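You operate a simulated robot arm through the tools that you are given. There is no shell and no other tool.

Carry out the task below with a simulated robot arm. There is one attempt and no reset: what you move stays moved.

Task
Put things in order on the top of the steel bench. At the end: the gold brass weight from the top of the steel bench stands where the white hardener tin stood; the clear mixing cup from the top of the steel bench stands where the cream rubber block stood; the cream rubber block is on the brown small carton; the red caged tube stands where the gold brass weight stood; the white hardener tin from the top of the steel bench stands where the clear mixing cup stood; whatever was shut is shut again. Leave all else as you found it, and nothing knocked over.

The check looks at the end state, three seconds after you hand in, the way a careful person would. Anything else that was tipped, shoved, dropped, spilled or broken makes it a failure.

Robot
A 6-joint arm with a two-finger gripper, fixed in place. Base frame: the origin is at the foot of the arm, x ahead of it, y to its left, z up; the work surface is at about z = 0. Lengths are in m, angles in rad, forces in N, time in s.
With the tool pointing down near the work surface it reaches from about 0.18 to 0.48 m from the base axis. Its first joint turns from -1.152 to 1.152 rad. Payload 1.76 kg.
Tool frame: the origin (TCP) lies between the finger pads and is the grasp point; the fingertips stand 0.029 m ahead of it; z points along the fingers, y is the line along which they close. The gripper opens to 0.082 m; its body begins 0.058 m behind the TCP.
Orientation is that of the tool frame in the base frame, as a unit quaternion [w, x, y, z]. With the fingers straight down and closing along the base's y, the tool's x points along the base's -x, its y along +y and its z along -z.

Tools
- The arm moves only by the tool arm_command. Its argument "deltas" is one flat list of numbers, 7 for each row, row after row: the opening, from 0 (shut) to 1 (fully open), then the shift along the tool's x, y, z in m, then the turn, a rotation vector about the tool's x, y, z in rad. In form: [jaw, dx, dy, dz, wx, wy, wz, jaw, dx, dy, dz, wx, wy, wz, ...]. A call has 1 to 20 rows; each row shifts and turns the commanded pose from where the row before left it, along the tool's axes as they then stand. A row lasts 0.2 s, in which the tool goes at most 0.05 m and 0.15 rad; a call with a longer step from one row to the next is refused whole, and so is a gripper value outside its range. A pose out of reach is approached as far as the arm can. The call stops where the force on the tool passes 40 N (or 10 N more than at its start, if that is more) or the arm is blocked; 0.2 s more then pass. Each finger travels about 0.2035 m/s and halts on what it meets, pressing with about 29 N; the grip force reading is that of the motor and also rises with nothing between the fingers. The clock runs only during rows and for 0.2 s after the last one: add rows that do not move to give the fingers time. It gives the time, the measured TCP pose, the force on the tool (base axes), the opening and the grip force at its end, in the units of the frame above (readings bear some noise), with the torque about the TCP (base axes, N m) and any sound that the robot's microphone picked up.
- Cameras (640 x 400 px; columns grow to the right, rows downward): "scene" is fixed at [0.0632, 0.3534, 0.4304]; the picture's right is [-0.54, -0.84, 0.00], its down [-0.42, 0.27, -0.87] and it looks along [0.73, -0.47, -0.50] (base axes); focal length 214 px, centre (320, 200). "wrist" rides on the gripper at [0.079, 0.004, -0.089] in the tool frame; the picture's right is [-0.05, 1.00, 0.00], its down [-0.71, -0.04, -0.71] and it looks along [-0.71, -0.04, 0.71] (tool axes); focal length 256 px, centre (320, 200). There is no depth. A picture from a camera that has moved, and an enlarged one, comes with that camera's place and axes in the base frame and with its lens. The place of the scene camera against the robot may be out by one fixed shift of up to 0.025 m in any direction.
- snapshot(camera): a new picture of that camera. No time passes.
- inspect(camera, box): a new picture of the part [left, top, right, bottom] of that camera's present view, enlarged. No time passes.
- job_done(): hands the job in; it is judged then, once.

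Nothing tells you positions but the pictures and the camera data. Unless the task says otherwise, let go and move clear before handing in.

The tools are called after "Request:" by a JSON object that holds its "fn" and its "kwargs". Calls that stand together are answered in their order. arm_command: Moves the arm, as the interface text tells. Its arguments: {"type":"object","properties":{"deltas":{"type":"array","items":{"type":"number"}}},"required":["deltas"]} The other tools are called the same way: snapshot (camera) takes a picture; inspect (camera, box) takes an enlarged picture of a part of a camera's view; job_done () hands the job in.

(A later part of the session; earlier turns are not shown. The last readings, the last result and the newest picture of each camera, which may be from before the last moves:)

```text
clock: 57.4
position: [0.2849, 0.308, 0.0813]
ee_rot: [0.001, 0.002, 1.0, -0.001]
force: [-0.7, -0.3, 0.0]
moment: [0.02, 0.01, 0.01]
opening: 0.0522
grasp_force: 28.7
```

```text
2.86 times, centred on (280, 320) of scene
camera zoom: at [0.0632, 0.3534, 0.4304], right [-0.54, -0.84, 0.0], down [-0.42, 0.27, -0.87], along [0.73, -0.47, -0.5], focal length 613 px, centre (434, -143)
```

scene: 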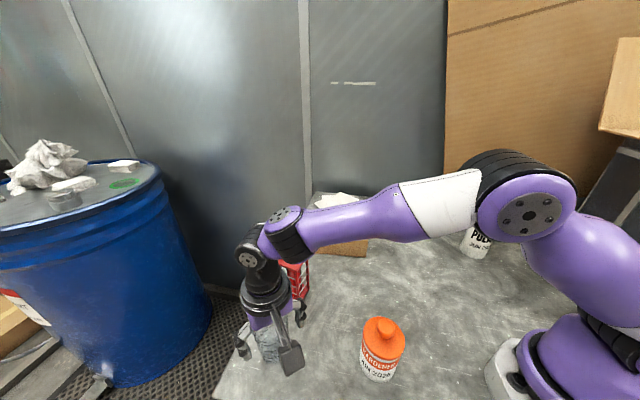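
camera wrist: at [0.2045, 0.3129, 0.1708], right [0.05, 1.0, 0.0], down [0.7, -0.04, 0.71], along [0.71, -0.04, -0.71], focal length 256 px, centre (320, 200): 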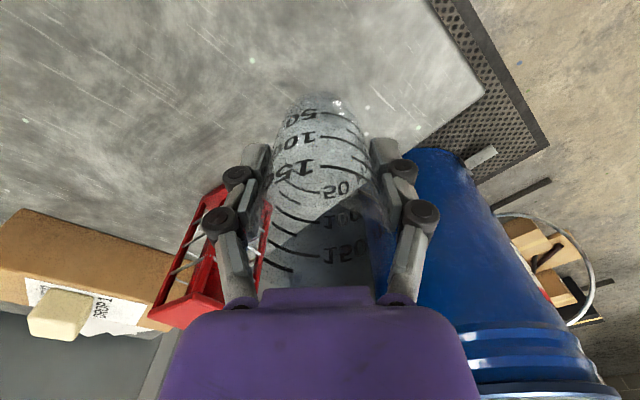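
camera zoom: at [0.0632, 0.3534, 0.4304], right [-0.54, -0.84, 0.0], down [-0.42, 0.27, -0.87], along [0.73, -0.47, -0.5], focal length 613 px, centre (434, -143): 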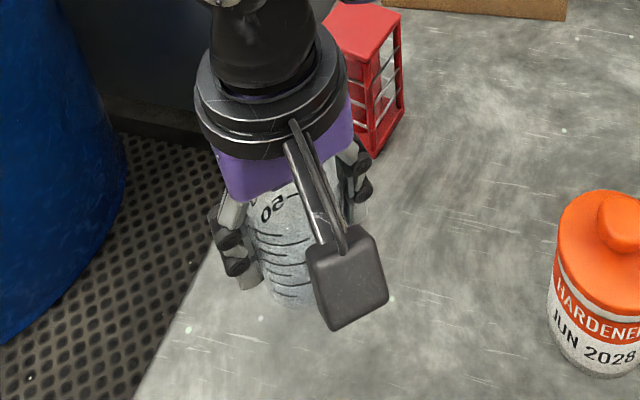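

The cup is held. I'll move inward first at low height to stay away from the singular region, then rise to clear everything.

Request:
{"fn": "arm_command", "kwargs": {"deltas": [0.6, 0.004, -0.005, -0.01, 0, 0, 0, 0.6, 0.01, -0.011, -0.01, 0, 0, 0, 0.6, 0.014, -0.015, -0.005, 0, 0, 0, 0.6, 0.014, -0.015, -0.005, 0, 0, 0, 0.6, 0.007, -0.007, -0.01, 0, 0, 0, 0.6, 0, 0, -0.02, 0, 0, 0, 0.6, 0, 0, -0.025, 0, 0, 0, 0.6, 0, 0, -0.015, 0, 0, 0, 0.6, 0, 0, -0.005, 0, 0, 0, 0.6, 0, 0, 0, 0, 0, 0]}}

Request:
{"fn": "snapshot", "kwargs": {"camera": "scene"}}

Request:
{"fn": "snapshot", "kwargs": {"camera": "wrist"}}

```text
clock: 59.6
position: [0.2346, 0.2562, 0.1861]
ee_rot: [0.001, 0.001, 1.0, -0.001]
force: [0.0, -0.3, -0.2]
moment: [-0.02, 0.02, 0.0]
opening: 0.0518
grasp_force: 28.7
```

```text
taken
```

scene: 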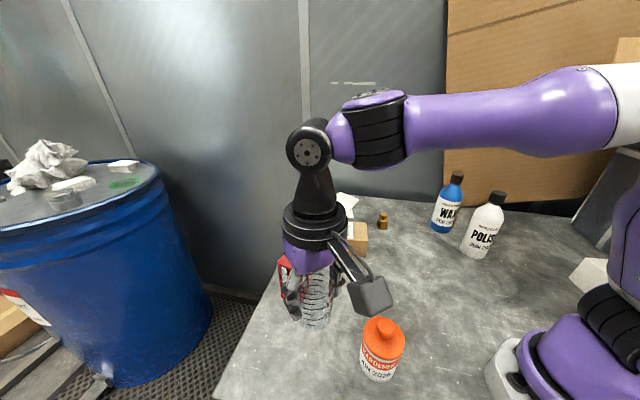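

```text
taken
camera wrist: at [0.1545, 0.2601, 0.2753], right [0.05, 1.0, 0.0], down [0.7, -0.04, 0.71], along [0.71, -0.04, -0.71], focal length 256 px, centre (320, 200)
```

wrist: 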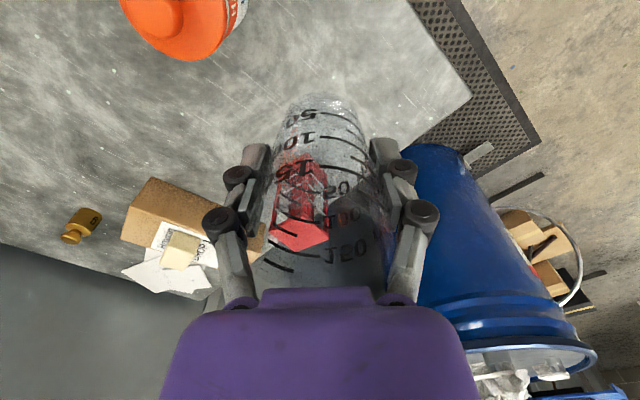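

The cup is held steadily and the arm is in its normal posture. Now I'll carry it round at a safe height to where the cream block stood, (0.3175, -0.1415).

Request:
{"fn": "arm_command", "kwargs": {"deltas": [0.6, -0.004, -0.013, 0, 0, 0, 0, 0.6, -0.01, -0.03, 0, 0, 0, 0, 0.6, -0.0105, -0.0315, 0, 0, 0, 0, 0.6, -0.0105, -0.0315, 0, 0, 0, 0, 0.6, -0.0067, -0.0333, 0, 0, 0, 0, 0.6, -0.0067, -0.0333, 0, 0, 0, 0, 0.6, -0.0066, -0.0334, 0, 0, 0, 0, 0.6, -0.0033, -0.0333, 0, 0, 0, 0, 0.6, -0.0033, -0.0333, 0, 0, 0, 0, 0.6, -0.0034, -0.0334, 0, 0, 0, 0, 0.6, -0.0055, -0.03, 0, 0, 0, 0, 0.6, -0.005, -0.028, 0, 0, 0, 0, 0.6, -0.004, -0.021, 0, 0, 0, 0, 0.6, -0.003, -0.0125, 0, 0, 0, 0, 0.6, 0, 0, 0, 0, 0, 0, 0.6, 0, 0, 0, 0, 0, 0]}}

Request:
{"fn": "snapshot", "kwargs": {"camera": "scene"}}

Request:
{"fn": "snapshot", "kwargs": {"camera": "wrist"}}

```text
clock: 63.0
position: [0.3176, -0.1418, 0.1867]
ee_rot: [0.0, 0.0, 1.0, -0.001]
force: [-0.4, 0.2, 0.9]
moment: [0.01, 0.0, 0.01]
opening: 0.0516
grasp_force: 29.2
```

```text
taken
```

scene: 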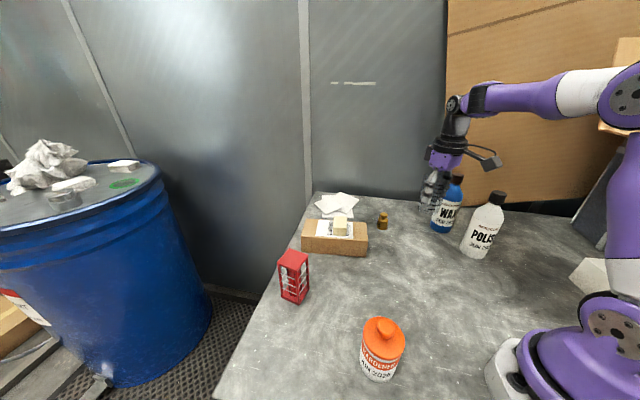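

```text
taken
camera wrist: at [0.2368, -0.1378, 0.2761], right [0.05, 1.0, 0.0], down [0.7, -0.04, 0.71], along [0.71, -0.04, -0.71], focal length 256 px, centre (320, 200)
```

wrist: 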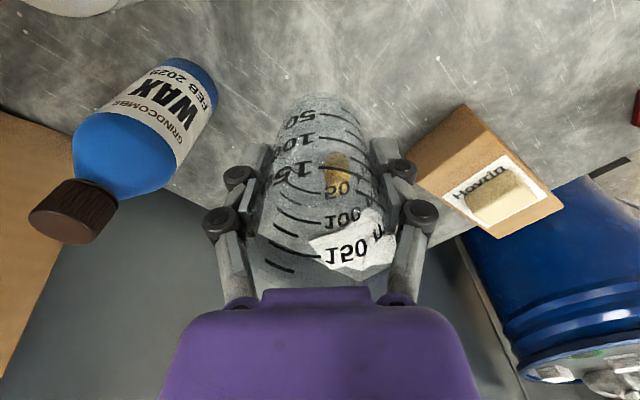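

I'm over the block's old spot, with bottles and carton well clear. I'll lower the cup toward the bench.

Request:
{"fn": "arm_command", "kwargs": {"deltas": [0.6, 0, 0, 0.015, 0, 0, 0, 0.6, 0, 0, 0.025, 0, 0, 0, 0.6, 0, 0, 0.03, 0, 0, 0, 0.6, 0, 0, 0.025, 0, 0, 0, 0.6, 0, 0, 0.015, 0, 0, 0, 0.6, 0, 0, 0.01, 0, 0, 0, 0.6, 0, 0, 0.004, 0, 0, 0, 0.6, 0, 0, 0, 0, 0, 0]}}

Request:
{"fn": "arm_command", "kwargs": {"deltas": [0.6, 0, 0, 0.002, 0, 0, 0, 0.6, 0, 0, 0, 0, 0, 0]}}

Request:
{"fn": "inspect", "kwargs": {"camera": "scene", "box": [370, 170, 480, 280]}}

```text
clock: 64.8
position: [0.317, -0.1418, 0.0627]
ee_rot: [0.0, 0.002, 1.0, 0.0]
force: [-0.5, -1.0, -0.6]
moment: [-0.03, 0.0, 0.03]
opening: 0.0517
grasp_force: 28.9
```

```text
clock: 65.4
position: [0.3162, -0.1429, 0.0608]
ee_rot: [0.001, 0.001, 1.0, -0.001]
force: [-0.3, 1.5, -0.7]
moment: [0.01, 0.0, 0.02]
opening: 0.0516
grasp_force: 29.3
```

```text
3.64 times, centred on (425, 225) of scene
camera zoom: at [0.0632, 0.3534, 0.4304], right [-0.54, -0.84, 0.0], down [-0.42, 0.27, -0.87], along [0.73, -0.47, -0.5], focal length 780 px, centre (-62, 109)
```

zoom: 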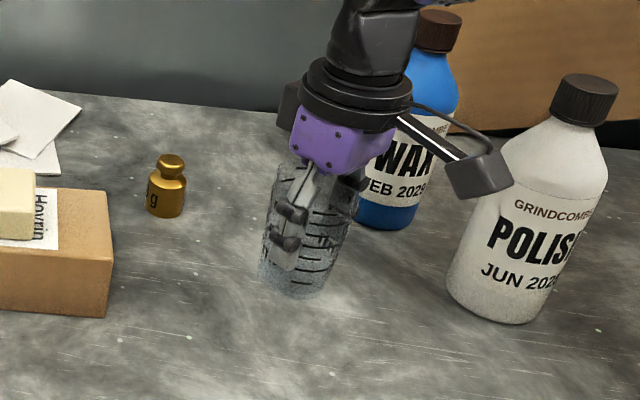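

Request:
{"fn": "arm_command", "kwargs": {"deltas": [0.6, 0, 0, 0.0015, 0, 0, 0, 0.6, 0, 0, 0, 0, 0, 0]}}

Request:
{"fn": "arm_command", "kwargs": {"deltas": [0.6, 0, 0, 0.0015, 0, 0, 0, 0.6, 0, 0, 0, 0, 0, 0]}}

```text
clock: 66.0
position: [0.3172, -0.1409, 0.0597]
ee_rot: [0.002, 0.001, 1.0, -0.002]
force: [-1.1, -0.9, 6.5]
moment: [-0.14, 0.01, -0.02]
opening: 0.0518
grasp_force: 29.6
```

```text
clock: 66.6
position: [0.318, -0.1414, 0.0585]
ee_rot: [0.002, 0.002, 1.0, 0.0]
force: [-4.0, 1.4, 27.2]
moment: [-0.1, -0.08, -0.05]
opening: 0.0517
grasp_force: 29.5
```

The cup is touching the bench. I'll ease up 1 mm and open gradually.

Request:
{"fn": "arm_command", "kwargs": {"deltas": [0.6, 0, 0, -0.0012, 0, 0, 0, 0.62, 0, 0, 0, 0, 0, 0, 0.65, 0, 0, 0, 0, 0, 0, 0.69, 0, 0, 0, 0, 0, 0, 0.74, 0, 0, 0, 0, 0, 0, 0.82, 0, 0, 0, 0, 0, 0, 0.92, 0, 0, 0, 0, 0, 0, 1, 0, 0, 0, 0, 0, 0, 1, 0, 0, 0, 0, 0, 0]}}

Request:
{"fn": "snapshot", "kwargs": {"camera": "wrist"}}

Request:
{"fn": "inspect", "kwargs": {"camera": "scene", "box": [370, 170, 480, 280]}}

```text
clock: 68.6
position: [0.3181, -0.1409, 0.0604]
ee_rot: [0.001, 0.001, 1.0, -0.001]
force: [-0.2, -0.2, 0.4]
moment: [0.01, -0.01, -0.01]
opening: 0.0821
grasp_force: 0.1
```

```text
taken
camera wrist: at [0.2373, -0.1379, 0.1483], right [0.05, 1.0, 0.0], down [0.7, -0.04, 0.71], along [0.71, -0.04, -0.71], focal length 256 px, centre (320, 200)
```

wrist: 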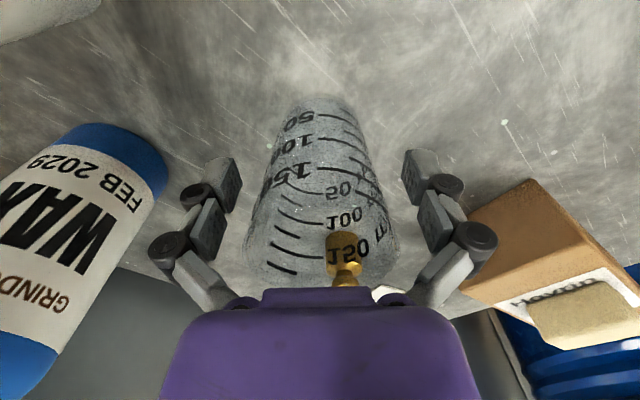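

```text
3.64 times, centred on (425, 225) of scene
camera zoom: at [0.0632, 0.3534, 0.4304], right [-0.54, -0.84, 0.0], down [-0.42, 0.27, -0.87], along [0.73, -0.47, -0.5], focal length 780 px, centre (-62, 109)
```

zoom: 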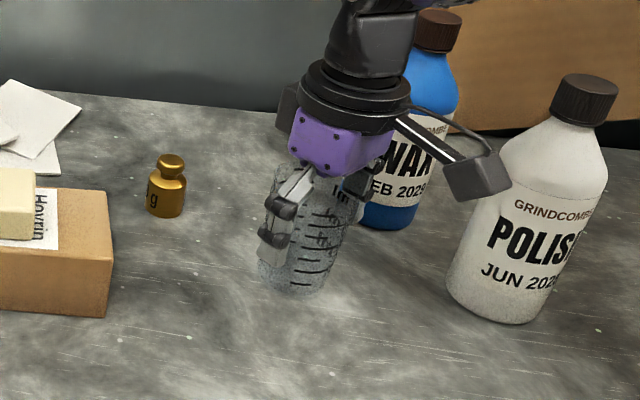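

The cup stands upright and free where the block stood. I'll rise clear and travel to the tin for a closer look.

Request:
{"fn": "arm_command", "kwargs": {"deltas": [1, 0, 0, -0.01, 0, 0, 0, 1, 0, 0, -0.02, 0, 0, 0, 1, 0, 0, -0.03, 0, 0, 0, 1, 0, 0, -0.035, 0, 0, 0, 1, 0, 0, -0.035, 0, 0, 0, 1, 0, 0, -0.01, 0, 0, 0, 1, 0.01, 0.03, 0, 0, 0, 0, 1, 0.012, 0.038, 0, 0, 0, 0, 1, 0.012, 0.038, 0, 0, 0, 0, 1, 0.012, 0.038, 0, 0, 0, 0, 1, 0.015, 0.038, 0, 0, 0, 0, 1, 0.015, 0.038, 0, 0, 0, 0, 1, 0.015, 0.038, 0, 0, 0, 0, 1, 0, 0, 0, 0, 0, 0]}}

Request:
{"fn": "snapshot", "kwargs": {"camera": "wrist"}}

Request:
{"fn": "snapshot", "kwargs": {"camera": "scene"}}

```text
clock: 71.6
position: [0.2274, 0.1169, 0.1992]
ee_rot: [0.001, 0.001, 1.0, -0.001]
force: [-0.6, 0.5, 0.1]
moment: [-0.04, -0.01, -0.03]
opening: 0.0819
grasp_force: 0.1
```

```text
taken
camera wrist: at [0.1469, 0.1206, 0.2881], right [0.06, 1.0, 0.0], down [0.7, -0.04, 0.71], along [0.71, -0.04, -0.71], focal length 256 px, centre (320, 200)
```

wrist: 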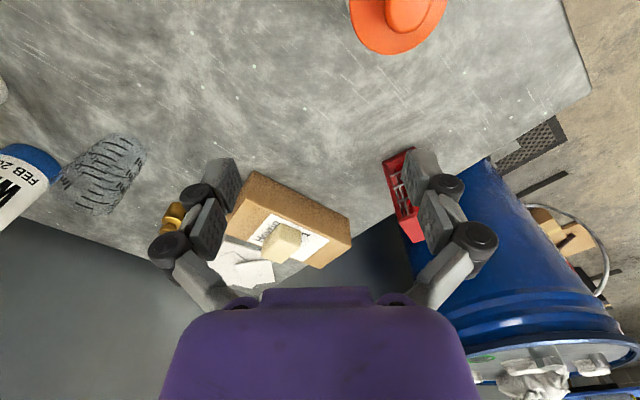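

```text
taken
```

scene: 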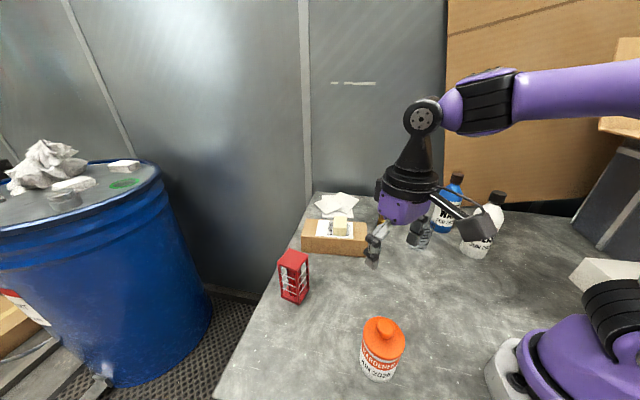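

The tin is almost beneath the camera. I'll move the tool back over it, still high, to measure it.

Request:
{"fn": "arm_command", "kwargs": {"deltas": [1, 0.02, 0.02, -0.01, 0, 0, 0, 1, 0.022, 0.022, -0.01, 0, 0, 0, 1, 0.02, 0.021, 0, 0, 0, 0, 1, 0, 0, 0, 0, 0, 0]}}

Request:
{"fn": "snapshot", "kwargs": {"camera": "wrist"}}

Request:
{"fn": "inspect", "kwargs": {"camera": "scene", "box": [330, 290, 440, 400]}}

```text
clock: 72.6
position: [0.1658, 0.1802, 0.218]
ee_rot: [0.001, 0.001, 1.0, -0.001]
force: [-0.1, 0.4, 0.2]
moment: [0.0, 0.01, 0.01]
opening: 0.0817
grasp_force: 0.1
```

```text
taken
camera wrist: at [0.0857, 0.1842, 0.3074], right [0.05, 1.0, 0.0], down [0.7, -0.04, 0.71], along [0.71, -0.04, -0.71], focal length 256 px, centre (320, 200)
```

wrist: 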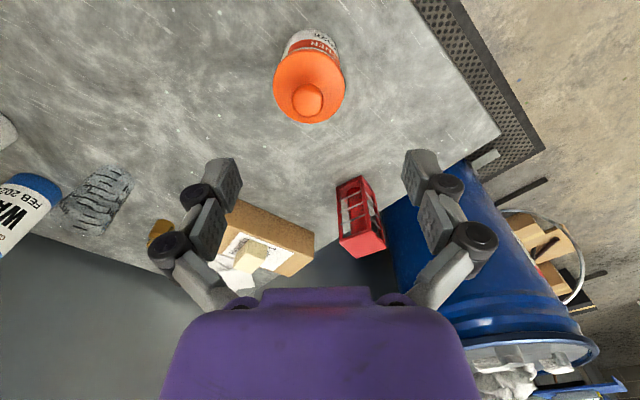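

```text
3.64 times, centred on (385, 345) of scene
camera zoom: at [0.0632, 0.3534, 0.4304], right [-0.54, -0.84, 0.0], down [-0.42, 0.27, -0.87], along [0.73, -0.47, -0.5], focal length 780 px, centre (84, -327)
```

zoom: 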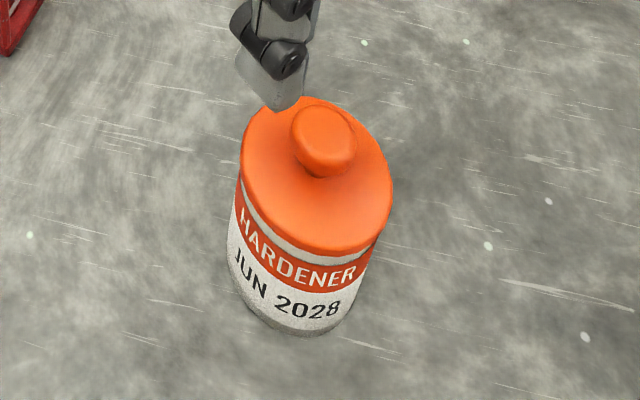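

Request:
{"fn": "inspect", "kwargs": {"camera": "wrist", "box": [240, 10, 380, 140]}}

```text
3.08 times, centred on (310, 75) of wrist
camera zoom: at [0.0857, 0.1842, 0.3074], right [0.05, 1.0, 0.0], down [0.7, -0.04, 0.71], along [0.71, -0.04, -0.71], focal length 788 px, centre (351, 585)
```

zoom: 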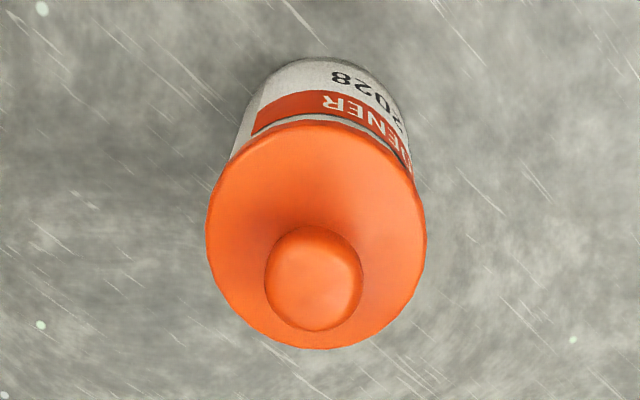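

The tin's centre works out at about (0.175, 0.1705). The body is about 0.059 across, with an orange lid about 0.063 wide near z≈0.08 and a knob top near 0.11. I'll centre over it, come down partway and check again.

Request:
{"fn": "arm_command", "kwargs": {"deltas": [1, -0.005, -0.005, 0.02, 0, 0, 0, 1, -0.0047, -0.0047, 0.025, 0, 0, 0, 1, 0, 0, 0.02, 0, 0, 0, 1, 0, 0, 0, 0, 0, 0]}}

Request:
{"fn": "snapshot", "kwargs": {"camera": "wrist"}}

Request:
{"fn": "inspect", "kwargs": {"camera": "wrist", "box": [220, 0, 420, 200]}}

Request:
{"fn": "inspect", "kwargs": {"camera": "scene", "box": [320, 260, 460, 400]}}

```text
clock: 73.6
position: [0.1741, 0.1698, 0.1533]
ee_rot: [0.001, 0.002, 1.0, 0.0]
force: [-0.4, 0.0, 1.4]
moment: [0.0, -0.04, 0.0]
opening: 0.0818
grasp_force: 0.0
```

```text
taken
camera wrist: at [0.0946, 0.173, 0.2429], right [0.05, 1.0, 0.0], down [0.7, -0.04, 0.71], along [0.71, -0.04, -0.71], focal length 256 px, centre (320, 200)
```

wrist: 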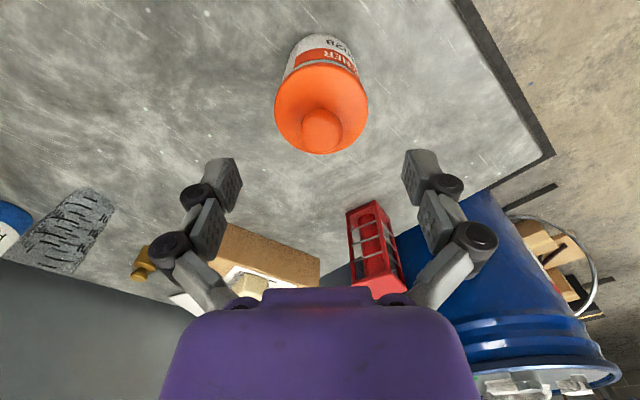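

```text
2.00 times, centred on (320, 100) of wrist
camera zoom: at [0.0946, 0.173, 0.2429], right [0.05, 1.0, 0.0], down [0.7, -0.04, 0.71], along [0.71, -0.04, -0.71], focal length 512 px, centre (320, 400)
```

zoom: 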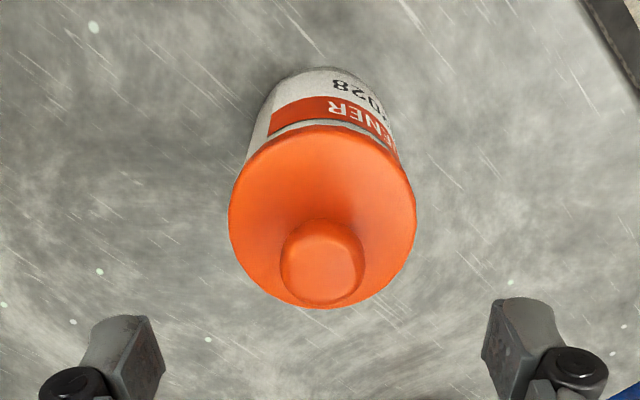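

```text
2.86 times, centred on (390, 330) of scene
camera zoom: at [0.0632, 0.3534, 0.4304], right [-0.54, -0.84, 0.0], down [-0.42, 0.27, -0.87], along [0.73, -0.47, -0.5], focal length 613 px, centre (120, -171)
```

zoom: 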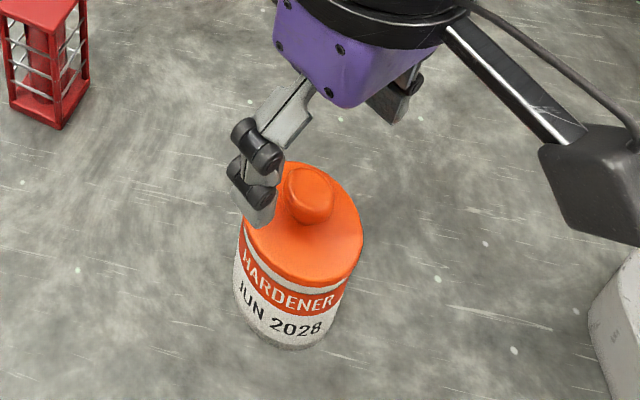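

The tin is centred at about (0.177, 0.170), with the lid edge near z≈0.077 and knob top near 0.105. I'll go to TCP z≈0.062, keeping the palm above the knob and most of the pad on the body. Then I'll close slowly.

Request:
{"fn": "arm_command", "kwargs": {"deltas": [1, -0.003, 0, 0.02, 0, 0, 0, 1, 0, 0, 0.02, 0, 0, 0, 1, 0, 0, 0.02, 0, 0, 0, 1, 0, 0, 0.018, 0, 0, 0, 1, 0, 0, 0.013, 0, 0, 0, 1, 0, 0, 0, 0, 0, 0]}}

Request:
{"fn": "snapshot", "kwargs": {"camera": "wrist"}}

Request:
{"fn": "inspect", "kwargs": {"camera": "scene", "box": [320, 260, 460, 400]}}

```text
clock: 75.0
position: [0.1782, 0.1702, 0.063]
ee_rot: [0.0, 0.001, 1.0, -0.001]
force: [0.1, 0.6, 0.3]
moment: [0.0, 0.01, -0.01]
opening: 0.0819
grasp_force: 0.0
```

```text
taken
camera wrist: at [0.0972, 0.1738, 0.152], right [0.05, 1.0, 0.0], down [0.7, -0.04, 0.71], along [0.71, -0.04, -0.71], focal length 256 px, centre (320, 200)
```

wrist: 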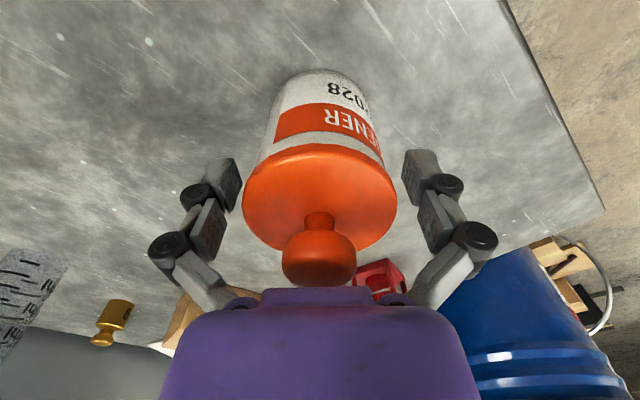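

```text
2.86 times, centred on (390, 330) of scene
camera zoom: at [0.0632, 0.3534, 0.4304], right [-0.54, -0.84, 0.0], down [-0.42, 0.27, -0.87], along [0.73, -0.47, -0.5], focal length 613 px, centre (120, -171)
```

zoom: 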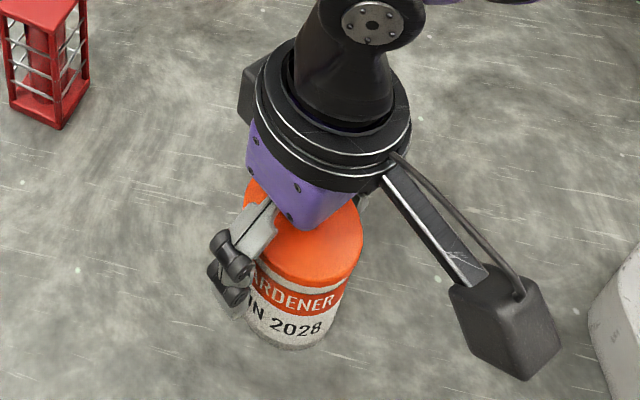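

The fingers straddle the tin, and the lid edge (about 0.066) is a little wider than the body. I'll close slowly, then lift only a few millimetres first to make sure the whole tin comes up, not just the lid.

Request:
{"fn": "arm_command", "kwargs": {"deltas": [0.94, 0, 0, 0, 0, 0, 0, 0.89, 0, 0, 0, 0, 0, 0, 0.85, 0, 0, 0, 0, 0, 0, 0.82, 0, 0, 0, 0, 0, 0, 0.79, 0, 0, 0, 0, 0, 0, 0.76, 0, 0, 0, 0, 0, 0, 0.73, 0, 0, 0, 0, 0, 0, 0.7, 0, 0, 0, 0, 0, 0, 0.68, 0, 0, 0, 0, 0, 0]}}

Request:
{"fn": "snapshot", "kwargs": {"camera": "wrist"}}

Request:
{"fn": "inspect", "kwargs": {"camera": "scene", "box": [320, 260, 460, 400]}}

```text
clock: 77.0
position: [0.1769, 0.1695, 0.0633]
ee_rot: [0.001, 0.0, 1.0, 0.0]
force: [-1.1, -4.2, 15.0]
moment: [-0.1, 0.07, 0.03]
opening: 0.0596
grasp_force: 28.9
```

```text
taken
camera wrist: at [0.0973, 0.1738, 0.1523], right [0.05, 1.0, 0.0], down [0.7, -0.04, 0.71], along [0.71, -0.04, -0.71], focal length 256 px, centre (320, 200)
```

wrist: 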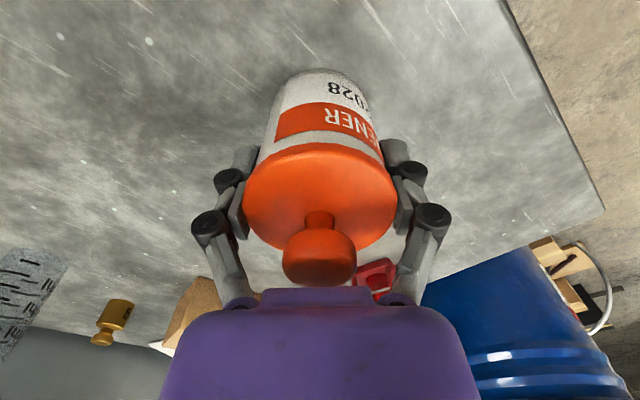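

```text
2.86 times, centred on (390, 330) of scene
camera zoom: at [0.0632, 0.3534, 0.4305], right [-0.54, -0.84, 0.0], down [-0.42, 0.27, -0.87], along [0.73, -0.47, -0.5], focal length 613 px, centre (120, -171)
```

zoom: 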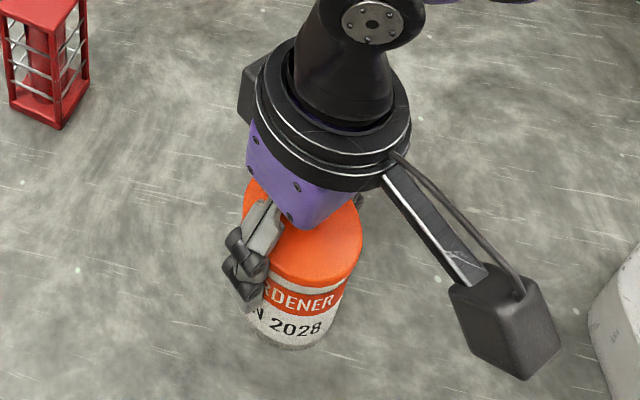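

The fingers stopped at 0.0596, which matches the body rather than the lid. I'll lift a few millimetres and check.

Request:
{"fn": "arm_command", "kwargs": {"deltas": [0.68, 0, 0, -0.002, 0, 0, 0, 0.68, 0, 0, -0.004, 0, 0, 0, 0.68, 0, 0, -0.006, 0, 0, 0, 0.68, 0, 0, 0, 0, 0, 0]}}

Request:
{"fn": "snapshot", "kwargs": {"camera": "wrist"}}

Request:
{"fn": "inspect", "kwargs": {"camera": "scene", "box": [320, 260, 460, 400]}}

```text
clock: 78.0
position: [0.1783, 0.1701, 0.0746]
ee_rot: [0.001, 0.001, 1.0, -0.001]
force: [-0.2, -0.1, -2.2]
moment: [0.0, -0.03, -0.03]
opening: 0.0594
grasp_force: 29.6
heard: snap
```

```text
taken
camera wrist: at [0.0975, 0.1742, 0.1637], right [0.05, 1.0, 0.0], down [0.7, -0.04, 0.71], along [0.71, -0.04, -0.71], focal length 256 px, centre (320, 200)
```

wrist: 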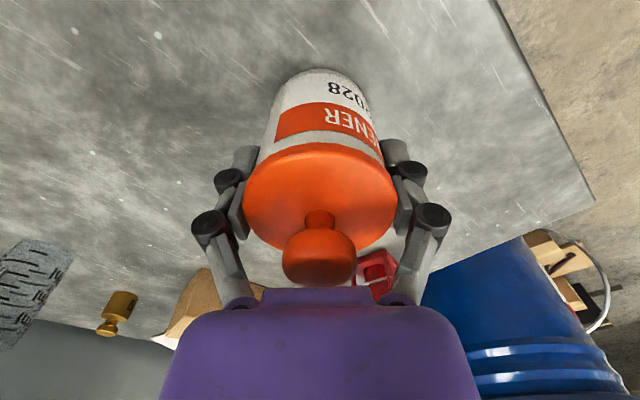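

```text
2.86 times, centred on (390, 330) of scene
camera zoom: at [0.0632, 0.3534, 0.4304], right [-0.54, -0.84, 0.0], down [-0.42, 0.27, -0.87], along [0.73, -0.47, -0.5], focal length 613 px, centre (120, -171)
```

zoom: 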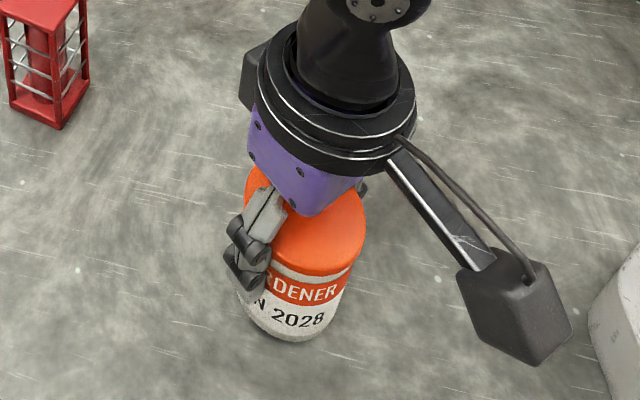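

I heard a "snap" while lifting. I need to see whether the lid has shifted on the tin.

Request:
{"fn": "inspect", "kwargs": {"camera": "scene", "box": [360, 305, 420, 385]}}

Request:
{"fn": "inspect", "kwargs": {"camera": "wrist", "box": [200, 50, 440, 300]}}

```text
5.00 times, centred on (390, 345) of scene
camera zoom: at [0.0632, 0.3534, 0.4304], right [-0.54, -0.84, 0.0], down [-0.42, 0.27, -0.87], along [0.73, -0.47, -0.5], focal length 1072 px, centre (-30, -525)
```

zoom: 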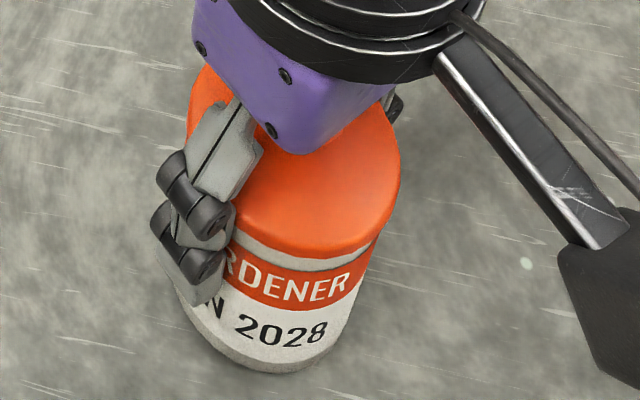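

```text
1.60 times, centred on (320, 175) of wrist
camera zoom: at [0.0975, 0.1742, 0.1637], right [0.05, 1.0, 0.0], down [0.7, -0.04, 0.71], along [0.71, -0.04, -0.71], focal length 410 px, centre (320, 240)
```

zoom: 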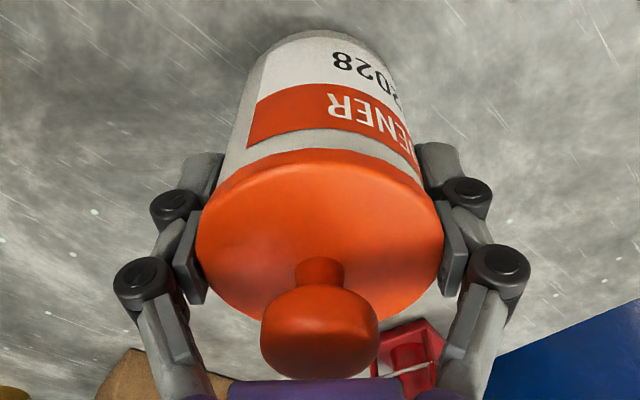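

Comparing the views before and after lifting, the lid hasn't visibly moved on the body and the whole tin is held by its body. I'll carry it gently and low to the cup's old place, (0.2845, 0.3085), and press the lid down afterwards to make sure it's shut.

Request:
{"fn": "arm_command", "kwargs": {"deltas": [0.68, 0, 0, -0.005, 0, 0, 0, 0.68, 0, 0, -0.01, 0, 0, 0, 0.68, 0, 0, -0.008, 0, 0, 0, 0.68, -0.0053, 0.0069, -0.003, 0, 0, 0, 0.68, -0.0107, 0.0139, 0, 0, 0, 0, 0.68, -0.0149, 0.0194, 0, 0, 0, 0, 0.68, -0.016, 0.0208, 0, 0, 0, 0, 0.68, -0.016, 0.0208, 0, 0, 0, 0, 0.68, -0.016, 0.0208, 0, 0, 0, 0, 0.68, -0.0138, 0.018, 0, 0, 0, 0, 0.68, -0.0085, 0.0111, 0, 0, 0, 0, 0.68, -0.0043, 0.0055, 0, 0, 0, 0, 0.68, -0.001, 0.0013, 0, 0, 0, 0, 0.68, 0, 0, 0, 0, 0, 0]}}

Request:
{"fn": "snapshot", "kwargs": {"camera": "wrist"}}

Request:
{"fn": "snapshot", "kwargs": {"camera": "scene"}}

```text
clock: 81.0
position: [0.2836, 0.3091, 0.101]
ee_rot: [0.001, 0.001, 1.0, 0.0]
force: [-0.4, 0.9, -1.3]
moment: [0.02, -0.02, -0.01]
opening: 0.059
grasp_force: 29.2
```

```text
taken
camera wrist: at [0.2044, 0.3136, 0.1896], right [0.05, 1.0, 0.0], down [0.7, -0.04, 0.71], along [0.71, -0.04, -0.71], focal length 256 px, centre (320, 200)
```

wrist: 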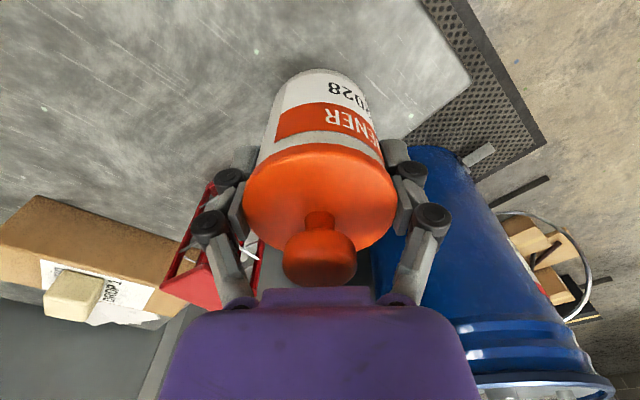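

```text
taken
```

scene: 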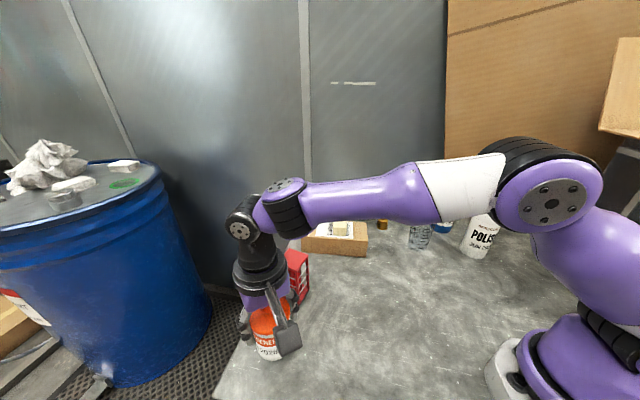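

The tin is over the cup's old place, held upright. I'll lower it, slowing near the bench.

Request:
{"fn": "arm_command", "kwargs": {"deltas": [0.68, 0, 0, 0.008, 0, 0, 0, 0.68, 0, 0, 0.01, 0, 0, 0, 0.68, 0, 0, 0.009, 0, 0, 0, 0.68, 0, 0, 0.006, 0, 0, 0, 0.68, 0, 0, 0.002, 0, 0, 0, 0.68, 0, 0, 0, 0, 0, 0]}}

Request:
{"fn": "arm_command", "kwargs": {"deltas": [0.68, 0, 0, 0.0015, 0, 0, 0, 0.68, 0, 0, 0, 0, 0, 0]}}

```text
clock: 82.4
position: [0.2854, 0.3101, 0.0656]
ee_rot: [0.001, 0.001, 1.0, -0.001]
force: [0.4, 0.1, -2.3]
moment: [0.03, -0.03, 0.0]
opening: 0.0593
grasp_force: 29.0
```

```text
clock: 83.0
position: [0.2837, 0.3077, 0.0637]
ee_rot: [0.001, 0.001, 1.0, -0.001]
force: [0.0, -0.2, -2.1]
moment: [-0.01, -0.02, -0.03]
opening: 0.0593
grasp_force: 28.7
```

Request:
{"fn": "arm_command", "kwargs": {"deltas": [0.68, 0, 0, 0.001, 0, 0, 0, 0.68, 0, 0, 0, 0, 0, 0]}}

Request:
{"fn": "arm_command", "kwargs": {"deltas": [0.68, 0, 0, 0.001, 0, 0, 0, 0.68, 0, 0, 0, 0, 0, 0]}}

Request:
{"fn": "inspect", "kwargs": {"camera": "scene", "box": [220, 250, 340, 390]}}

```text
clock: 83.6
position: [0.283, 0.3088, 0.063]
ee_rot: [0.001, 0.0, 1.0, -0.001]
force: [0.3, 0.0, -2.1]
moment: [0.01, 0.01, 0.0]
opening: 0.0594
grasp_force: 29.3
```

```text
clock: 84.2
position: [0.2837, 0.3075, 0.0634]
ee_rot: [0.002, 0.001, 1.0, 0.0]
force: [-4.2, -1.5, 16.9]
moment: [-0.03, 0.15, 0.1]
opening: 0.0594
grasp_force: 29.6
```

```text
2.86 times, centred on (280, 320) of scene
camera zoom: at [0.0631, 0.3533, 0.4305], right [-0.54, -0.84, 0.0], down [-0.42, 0.27, -0.87], along [0.73, -0.47, -0.5], focal length 613 px, centre (434, -143)
```

zoom: 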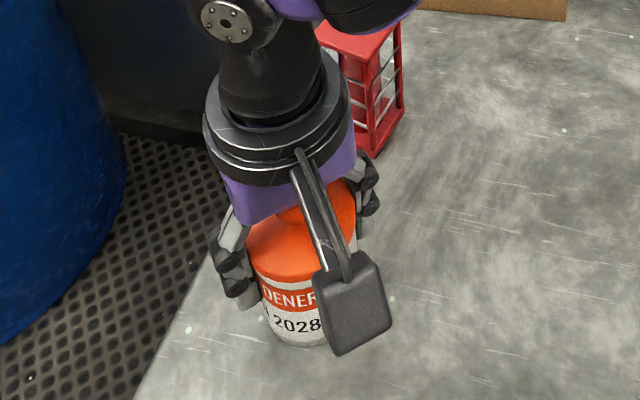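

The tin is on the bench. I'll ease off slightly and open gradually.

Request:
{"fn": "arm_command", "kwargs": {"deltas": [0.68, 0, 0, -0.0007, 0, 0, 0, 0.7, 0, 0, 0, 0, 0, 0, 0.73, 0, 0, 0, 0, 0, 0, 0.77, 0, 0, 0, 0, 0, 0, 0.82, 0, 0, 0, 0, 0, 0, 0.9, 0, 0, 0, 0, 0, 0, 1, 0, 0, 0, 0, 0, 0, 1, 0, 0, 0, 0, 0, 0]}}

Request:
{"fn": "snapshot", "kwargs": {"camera": "wrist"}}

Request:
{"fn": "inspect", "kwargs": {"camera": "scene", "box": [220, 250, 340, 390]}}

```text
clock: 86.0
position: [0.2849, 0.3089, 0.0641]
ee_rot: [0.001, 0.001, 1.0, -0.001]
force: [-0.4, -0.1, 0.0]
moment: [0.01, 0.0, 0.02]
opening: 0.0818
grasp_force: 0.0
heard: snap
```

```text
taken
camera wrist: at [0.2044, 0.3126, 0.1518], right [0.05, 1.0, 0.0], down [0.7, -0.04, 0.71], along [0.71, -0.04, -0.71], focal length 256 px, centre (320, 200)
```

wrist: 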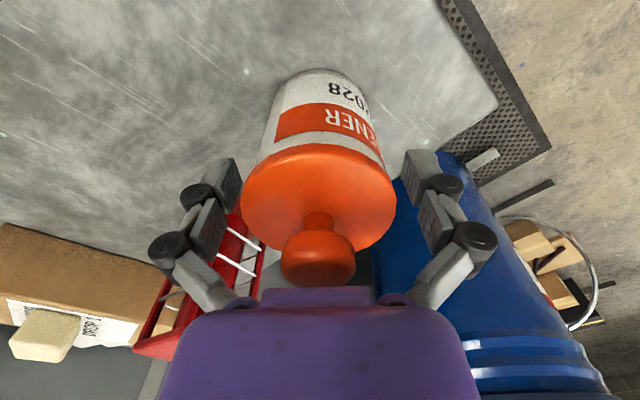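

```text
2.86 times, centred on (280, 320) of scene
camera zoom: at [0.0632, 0.3534, 0.4304], right [-0.54, -0.84, 0.0], down [-0.42, 0.27, -0.87], along [0.73, -0.47, -0.5], focal length 613 px, centre (434, -143)
```

zoom: 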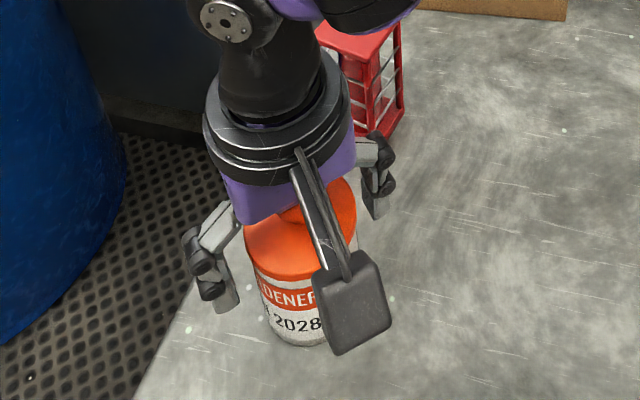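

I heard a second snap on release, consistent with the lid seating back. I'll rise, move in, and inspect the tin closely.

Request:
{"fn": "arm_command", "kwargs": {"deltas": [1, 0, 0, -0.008, 0, 0, 0, 1, 0, 0, -0.02, 0, 0, 0, 1, 0, 0, -0.025, 0, 0, 0, 1, 0, 0, -0.025, 0, 0, 0, 1, 0, 0, -0.008, 0, 0, 0, 1, 0.01, -0.02, -0.005, 0, 0, 0, 1, 0.01, -0.03, -0.01, 0, 0, 0, 1, 0.01, -0.03, -0.01, 0, 0, 0, 1, 0, 0, 0, 0, 0, 0]}}

Request:
{"fn": "inspect", "kwargs": {"camera": "scene", "box": [230, 280, 320, 380]}}

Request:
{"fn": "snapshot", "kwargs": {"camera": "wrist"}}

Request:
{"fn": "snapshot", "kwargs": {"camera": "scene"}}

```text
clock: 88.0
position: [0.2543, 0.2299, 0.176]
ee_rot: [0.002, 0.001, 1.0, 0.0]
force: [0.1, -0.1, 0.1]
moment: [-0.01, -0.01, 0.04]
opening: 0.0822
grasp_force: 0.0
```

```text
4.00 times, centred on (275, 330) of scene
camera zoom: at [0.0632, 0.3534, 0.4304], right [-0.54, -0.84, 0.0], down [-0.42, 0.27, -0.87], along [0.73, -0.47, -0.5], focal length 858 px, centre (500, -320)
```

zoom: 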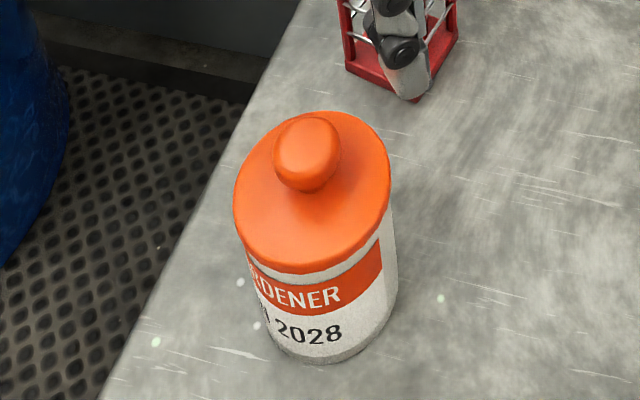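

```text
taken
camera wrist: at [0.1738, 0.2328, 0.2637], right [0.05, 1.0, 0.0], down [0.7, -0.04, 0.71], along [0.71, -0.04, -0.71], focal length 256 px, centre (320, 200)
```

wrist: 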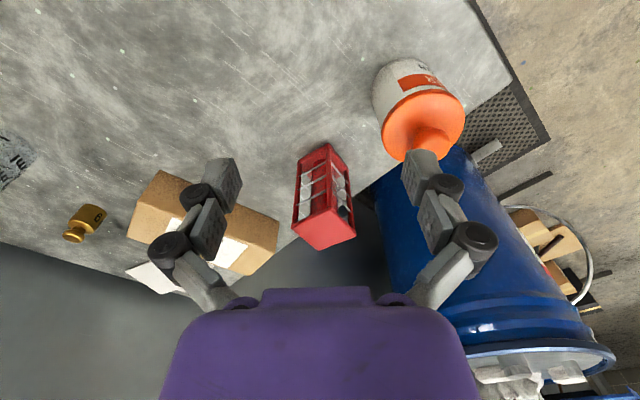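

```text
taken
```

scene: 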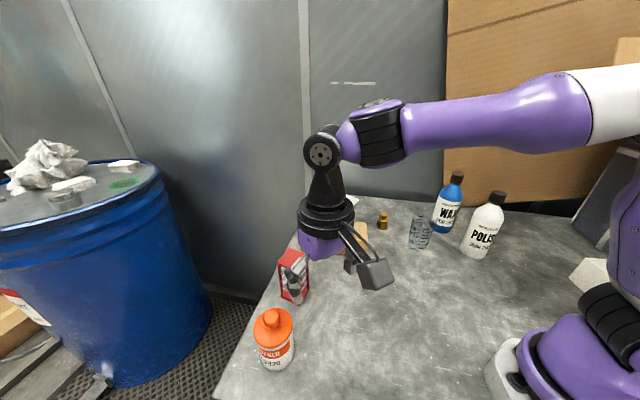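

The tin stands at the cup's old place and its lid looks level. To be sure it's shut, I'll press gently on the knob with closed fingers.

Request:
{"fn": "arm_command", "kwargs": {"deltas": [0.5, -0.01, 0.026, 0.003, 0, 0, 0, 0, -0.01, 0.026, 0.005, 0, 0, 0, 0, -0.01, 0.0264, 0.005, 0, 0, 0, 0, 0, 0, 0, 0, 0, 0]}}

Request:
{"fn": "snapshot", "kwargs": {"camera": "wrist"}}

Request:
{"fn": "inspect", "kwargs": {"camera": "scene", "box": [210, 180, 350, 390]}}

```text
clock: 89.0
position: [0.2827, 0.3061, 0.1626]
ee_rot: [0.001, 0.001, 1.0, -0.002]
force: [-0.5, -0.6, 0.0]
moment: [0.02, 0.0, -0.01]
opening: 0.0003
grasp_force: 28.8
```

```text
taken
camera wrist: at [0.2022, 0.3107, 0.2516], right [0.05, 1.0, 0.0], down [0.7, -0.04, 0.71], along [0.71, -0.04, -0.71], focal length 256 px, centre (320, 200)
```

wrist: 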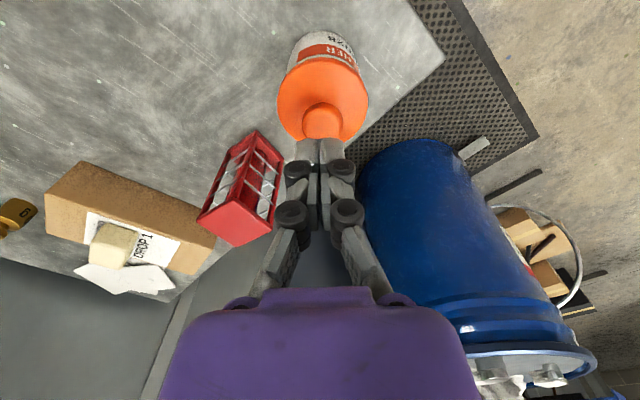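

```text
1.90 times, centred on (280, 285) of scene
camera zoom: at [0.0632, 0.3534, 0.4304], right [-0.54, -0.84, 0.0], down [-0.42, 0.27, -0.87], along [0.73, -0.47, -0.5], focal length 408 px, centre (396, 38)
```

zoom: 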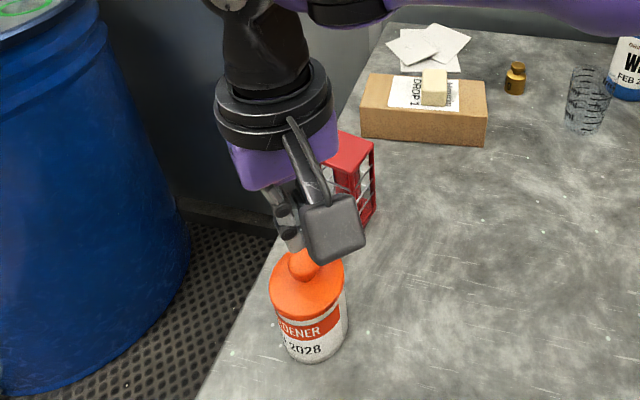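

The fingertips are right above the knob. I'll lower until contact, in small steps.

Request:
{"fn": "arm_command", "kwargs": {"deltas": [0, 0, 0.001, 0.01, 0, 0, 0, 0, 0, 0, 0.008, 0, 0, 0, 0, 0, 0, 0, 0, 0, 0]}}

Request:
{"fn": "arm_command", "kwargs": {"deltas": [0, 0, 0, 0.003, 0, 0, 0, 0, 0, 0, 0, 0, 0, 0]}}

Request:
{"fn": "arm_command", "kwargs": {"deltas": [0, 0, 0, 0.002, 0, 0, 0, 0, 0, 0, 0, 0, 0, 0]}}

Request:
{"fn": "inspect", "kwargs": {"camera": "wrist", "box": [240, 30, 400, 190]}}

```text
clock: 89.8
position: [0.2843, 0.3078, 0.144]
ee_rot: [0.001, 0.001, 1.0, -0.001]
force: [0.1, -0.2, -0.9]
moment: [0.0, 0.05, 0.01]
opening: 0.0002
grasp_force: 28.7
```

```text
clock: 90.4
position: [0.2837, 0.308, 0.1412]
ee_rot: [0.001, 0.001, 1.0, -0.001]
force: [0.4, 0.4, -0.5]
moment: [0.01, 0.0, -0.01]
opening: 0.0
grasp_force: 29.0
```

```text
clock: 91.0
position: [0.2836, 0.3076, 0.1404]
ee_rot: [0.001, 0.001, 1.0, -0.001]
force: [0.2, 0.2, 0.6]
moment: [-0.01, -0.03, -0.02]
opening: 0.0002
grasp_force: 28.3
```

```text
2.50 times, centred on (320, 110) of wrist
camera zoom: at [0.203, 0.3116, 0.2279], right [0.05, 1.0, 0.0], down [0.7, -0.04, 0.71], along [0.71, -0.04, -0.71], focal length 640 px, centre (320, 425)
```

zoom: 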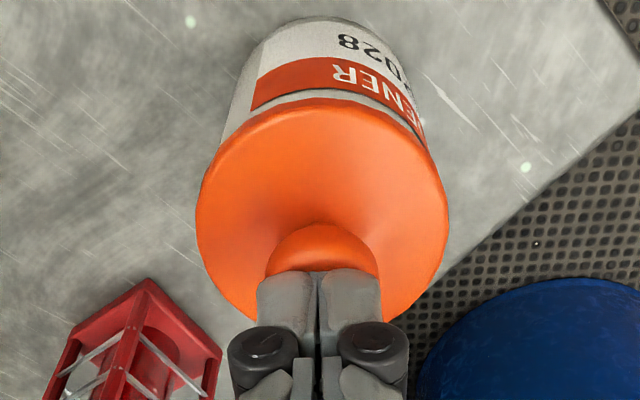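

Request:
{"fn": "arm_command", "kwargs": {"deltas": [0, 0, 0, 0.002, 0, 0, 0, 0, 0, 0, 0, 0, 0, 0]}}

Request:
{"fn": "arm_command", "kwargs": {"deltas": [0, 0, 0, 0.0015, 0, 0, 0, 0, 0, 0, 0, 0, 0, 0]}}

Request:
{"fn": "arm_command", "kwargs": {"deltas": [0, 0, 0, 0.0015, 0, 0, 0, 0, 0, 0, 0, 0, 0, 0]}}

```text
clock: 91.6
position: [0.2842, 0.3074, 0.1368]
ee_rot: [0.001, 0.001, 1.0, -0.001]
force: [-0.1, 0.3, 1.1]
moment: [-0.01, 0.0, 0.0]
opening: 0.0059
grasp_force: 29.2
```

```text
clock: 92.2
position: [0.2838, 0.3075, 0.1358]
ee_rot: [0.002, 0.0, 1.0, 0.001]
force: [-5.4, -2.4, 25.4]
moment: [-0.11, 0.2, -0.01]
opening: 0.0059
grasp_force: 28.7
```

```text
clock: 92.6
position: [0.2852, 0.3083, 0.136]
ee_rot: [0.003, 0.002, 1.0, 0.0]
force: [-2.0, -2.4, 8.8]
moment: [-0.04, 0.1, 0.01]
opening: 0.0061
grasp_force: 28.1
stopped in row 2: the force on the tool passed its limit at 44 N (the readings are from after the stop); the commanded pose is now the measured one
```

I pressed firmly and no further snap was heard, so the lid is seated. I'll retreat straight up and check the tin again.

Request:
{"fn": "arm_command", "kwargs": {"deltas": [0, 0, 0, -0.003, 0, 0, 0, 0, 0, 0, -0.007, 0, 0, 0, 0, 0, 0, -0.012, 0, 0, 0, 0, 0.008, -0.015, -0.005, 0, 0, 0, 0, 0.012, -0.03, -0.005, 0, 0, 0, 0, 0.012, -0.035, 0, 0, 0, 0, 0, 0.005, -0.035, 0, 0, 0, 0, 0, 0, -0.035, 0, 0, 0, 0, 0, 0, 0, 0, 0, 0, 0]}}

Request:
{"fn": "inspect", "kwargs": {"camera": "scene", "box": [230, 280, 320, 380]}}

Request:
{"fn": "snapshot", "kwargs": {"camera": "scene"}}

Request:
{"fn": "snapshot", "kwargs": {"camera": "wrist"}}

```text
clock: 94.6
position: [0.2479, 0.1589, 0.1684]
ee_rot: [0.002, 0.0, 1.0, 0.0]
force: [1.1, -0.3, 0.6]
moment: [-0.01, 0.01, 0.01]
opening: 0.0
grasp_force: 29.0
```

```text
4.00 times, centred on (275, 330) of scene
camera zoom: at [0.0632, 0.3534, 0.4304], right [-0.54, -0.84, 0.0], down [-0.42, 0.27, -0.87], along [0.73, -0.47, -0.5], focal length 858 px, centre (500, -320)
```

zoom: 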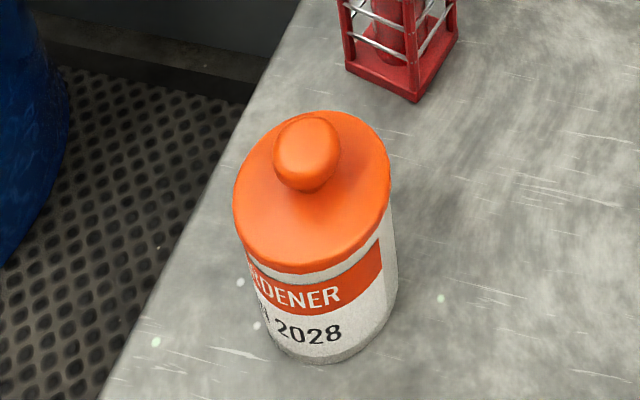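

```text
taken
```

scene: 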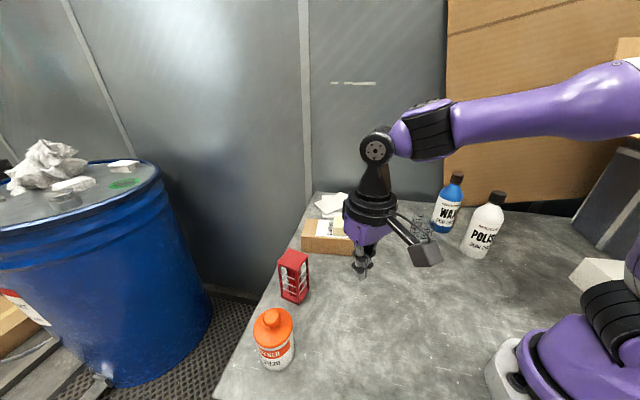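

```text
taken
camera wrist: at [0.1679, 0.1627, 0.2566], right [0.05, 1.0, 0.0], down [0.7, -0.04, 0.71], along [0.71, -0.04, -0.7], focal length 256 px, centre (320, 200)
```

wrist: 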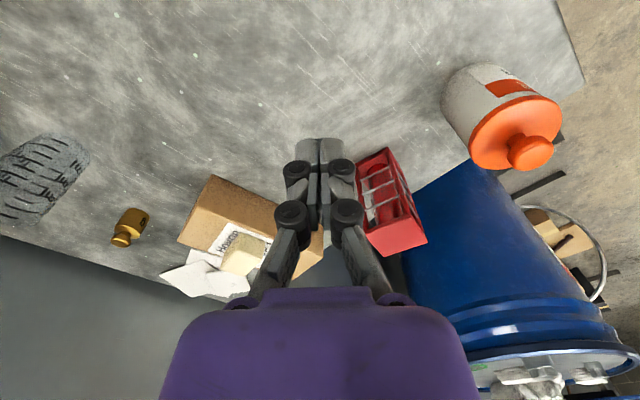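

The tin is unchanged by the press, so its lid is seated. Next is the brass weight at about (0.443, -0.127). I'll approach from the carton side with the tool turned to ψ≈-0.75, so the wrist camera stays clear of the cup.

Request:
{"fn": "arm_command", "kwargs": {"deltas": [0, -0.01, -0.02, 0, 0, 0, 0, 0.7, -0.017, -0.032, 0.002, 0, 0, 0, 0.7, -0.017, -0.032, 0.003, 0, 0, 0, 0.7, -0.017, -0.032, 0.003, 0, 0, 0, 0.7, -0.017, -0.032, 0.003, 0, 0, 0, 0.7, -0.017, -0.032, 0.003, 0, 0, 0, 0.7, -0.017, -0.029, 0.003, 0, 0, 0, 0.7, 0, 0, 0, 0, 0, 0.15, 0.7, 0, 0, 0, 0, 0, 0.15, 0.7, 0, 0, 0, 0, 0, 0.15, 0.7, 0, 0, 0, 0, 0, 0.15, 0.7, 0, 0, 0, 0, 0, 0.15, 0.7, 0, 0, 0, 0, 0, 0]}}

Request:
{"fn": "snapshot", "kwargs": {"camera": "wrist"}}

Request:
{"fn": "snapshot", "kwargs": {"camera": "scene"}}

```text
clock: 97.4
position: [0.36, -0.0508, 0.1497]
ee_rot: [0.002, 0.367, 0.93, 0.002]
force: [-0.3, 0.5, -0.4]
moment: [-0.01, 0.01, 0.0]
opening: 0.0574
grasp_force: 0.1
```

```text
taken
camera wrist: at [0.303, 0.0061, 0.2396], right [0.72, 0.69, 0.0], down [0.49, -0.51, 0.71], along [0.49, -0.51, -0.71], focal length 256 px, centre (320, 200)
```

wrist: 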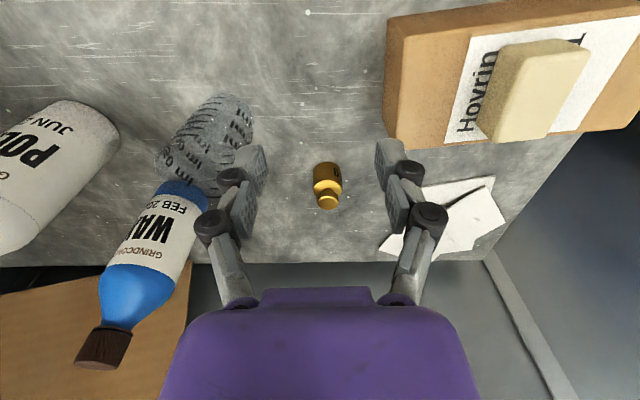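

```text
taken
```

scene: 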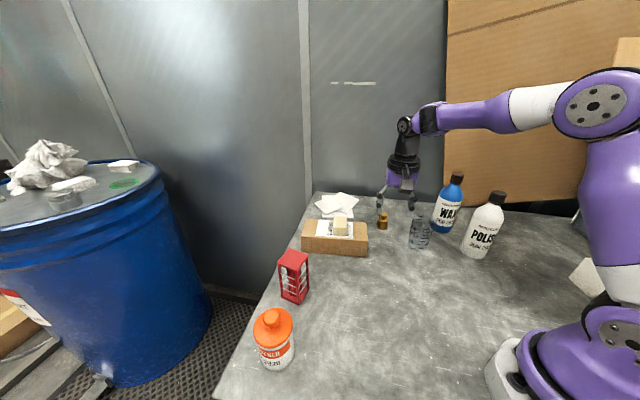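

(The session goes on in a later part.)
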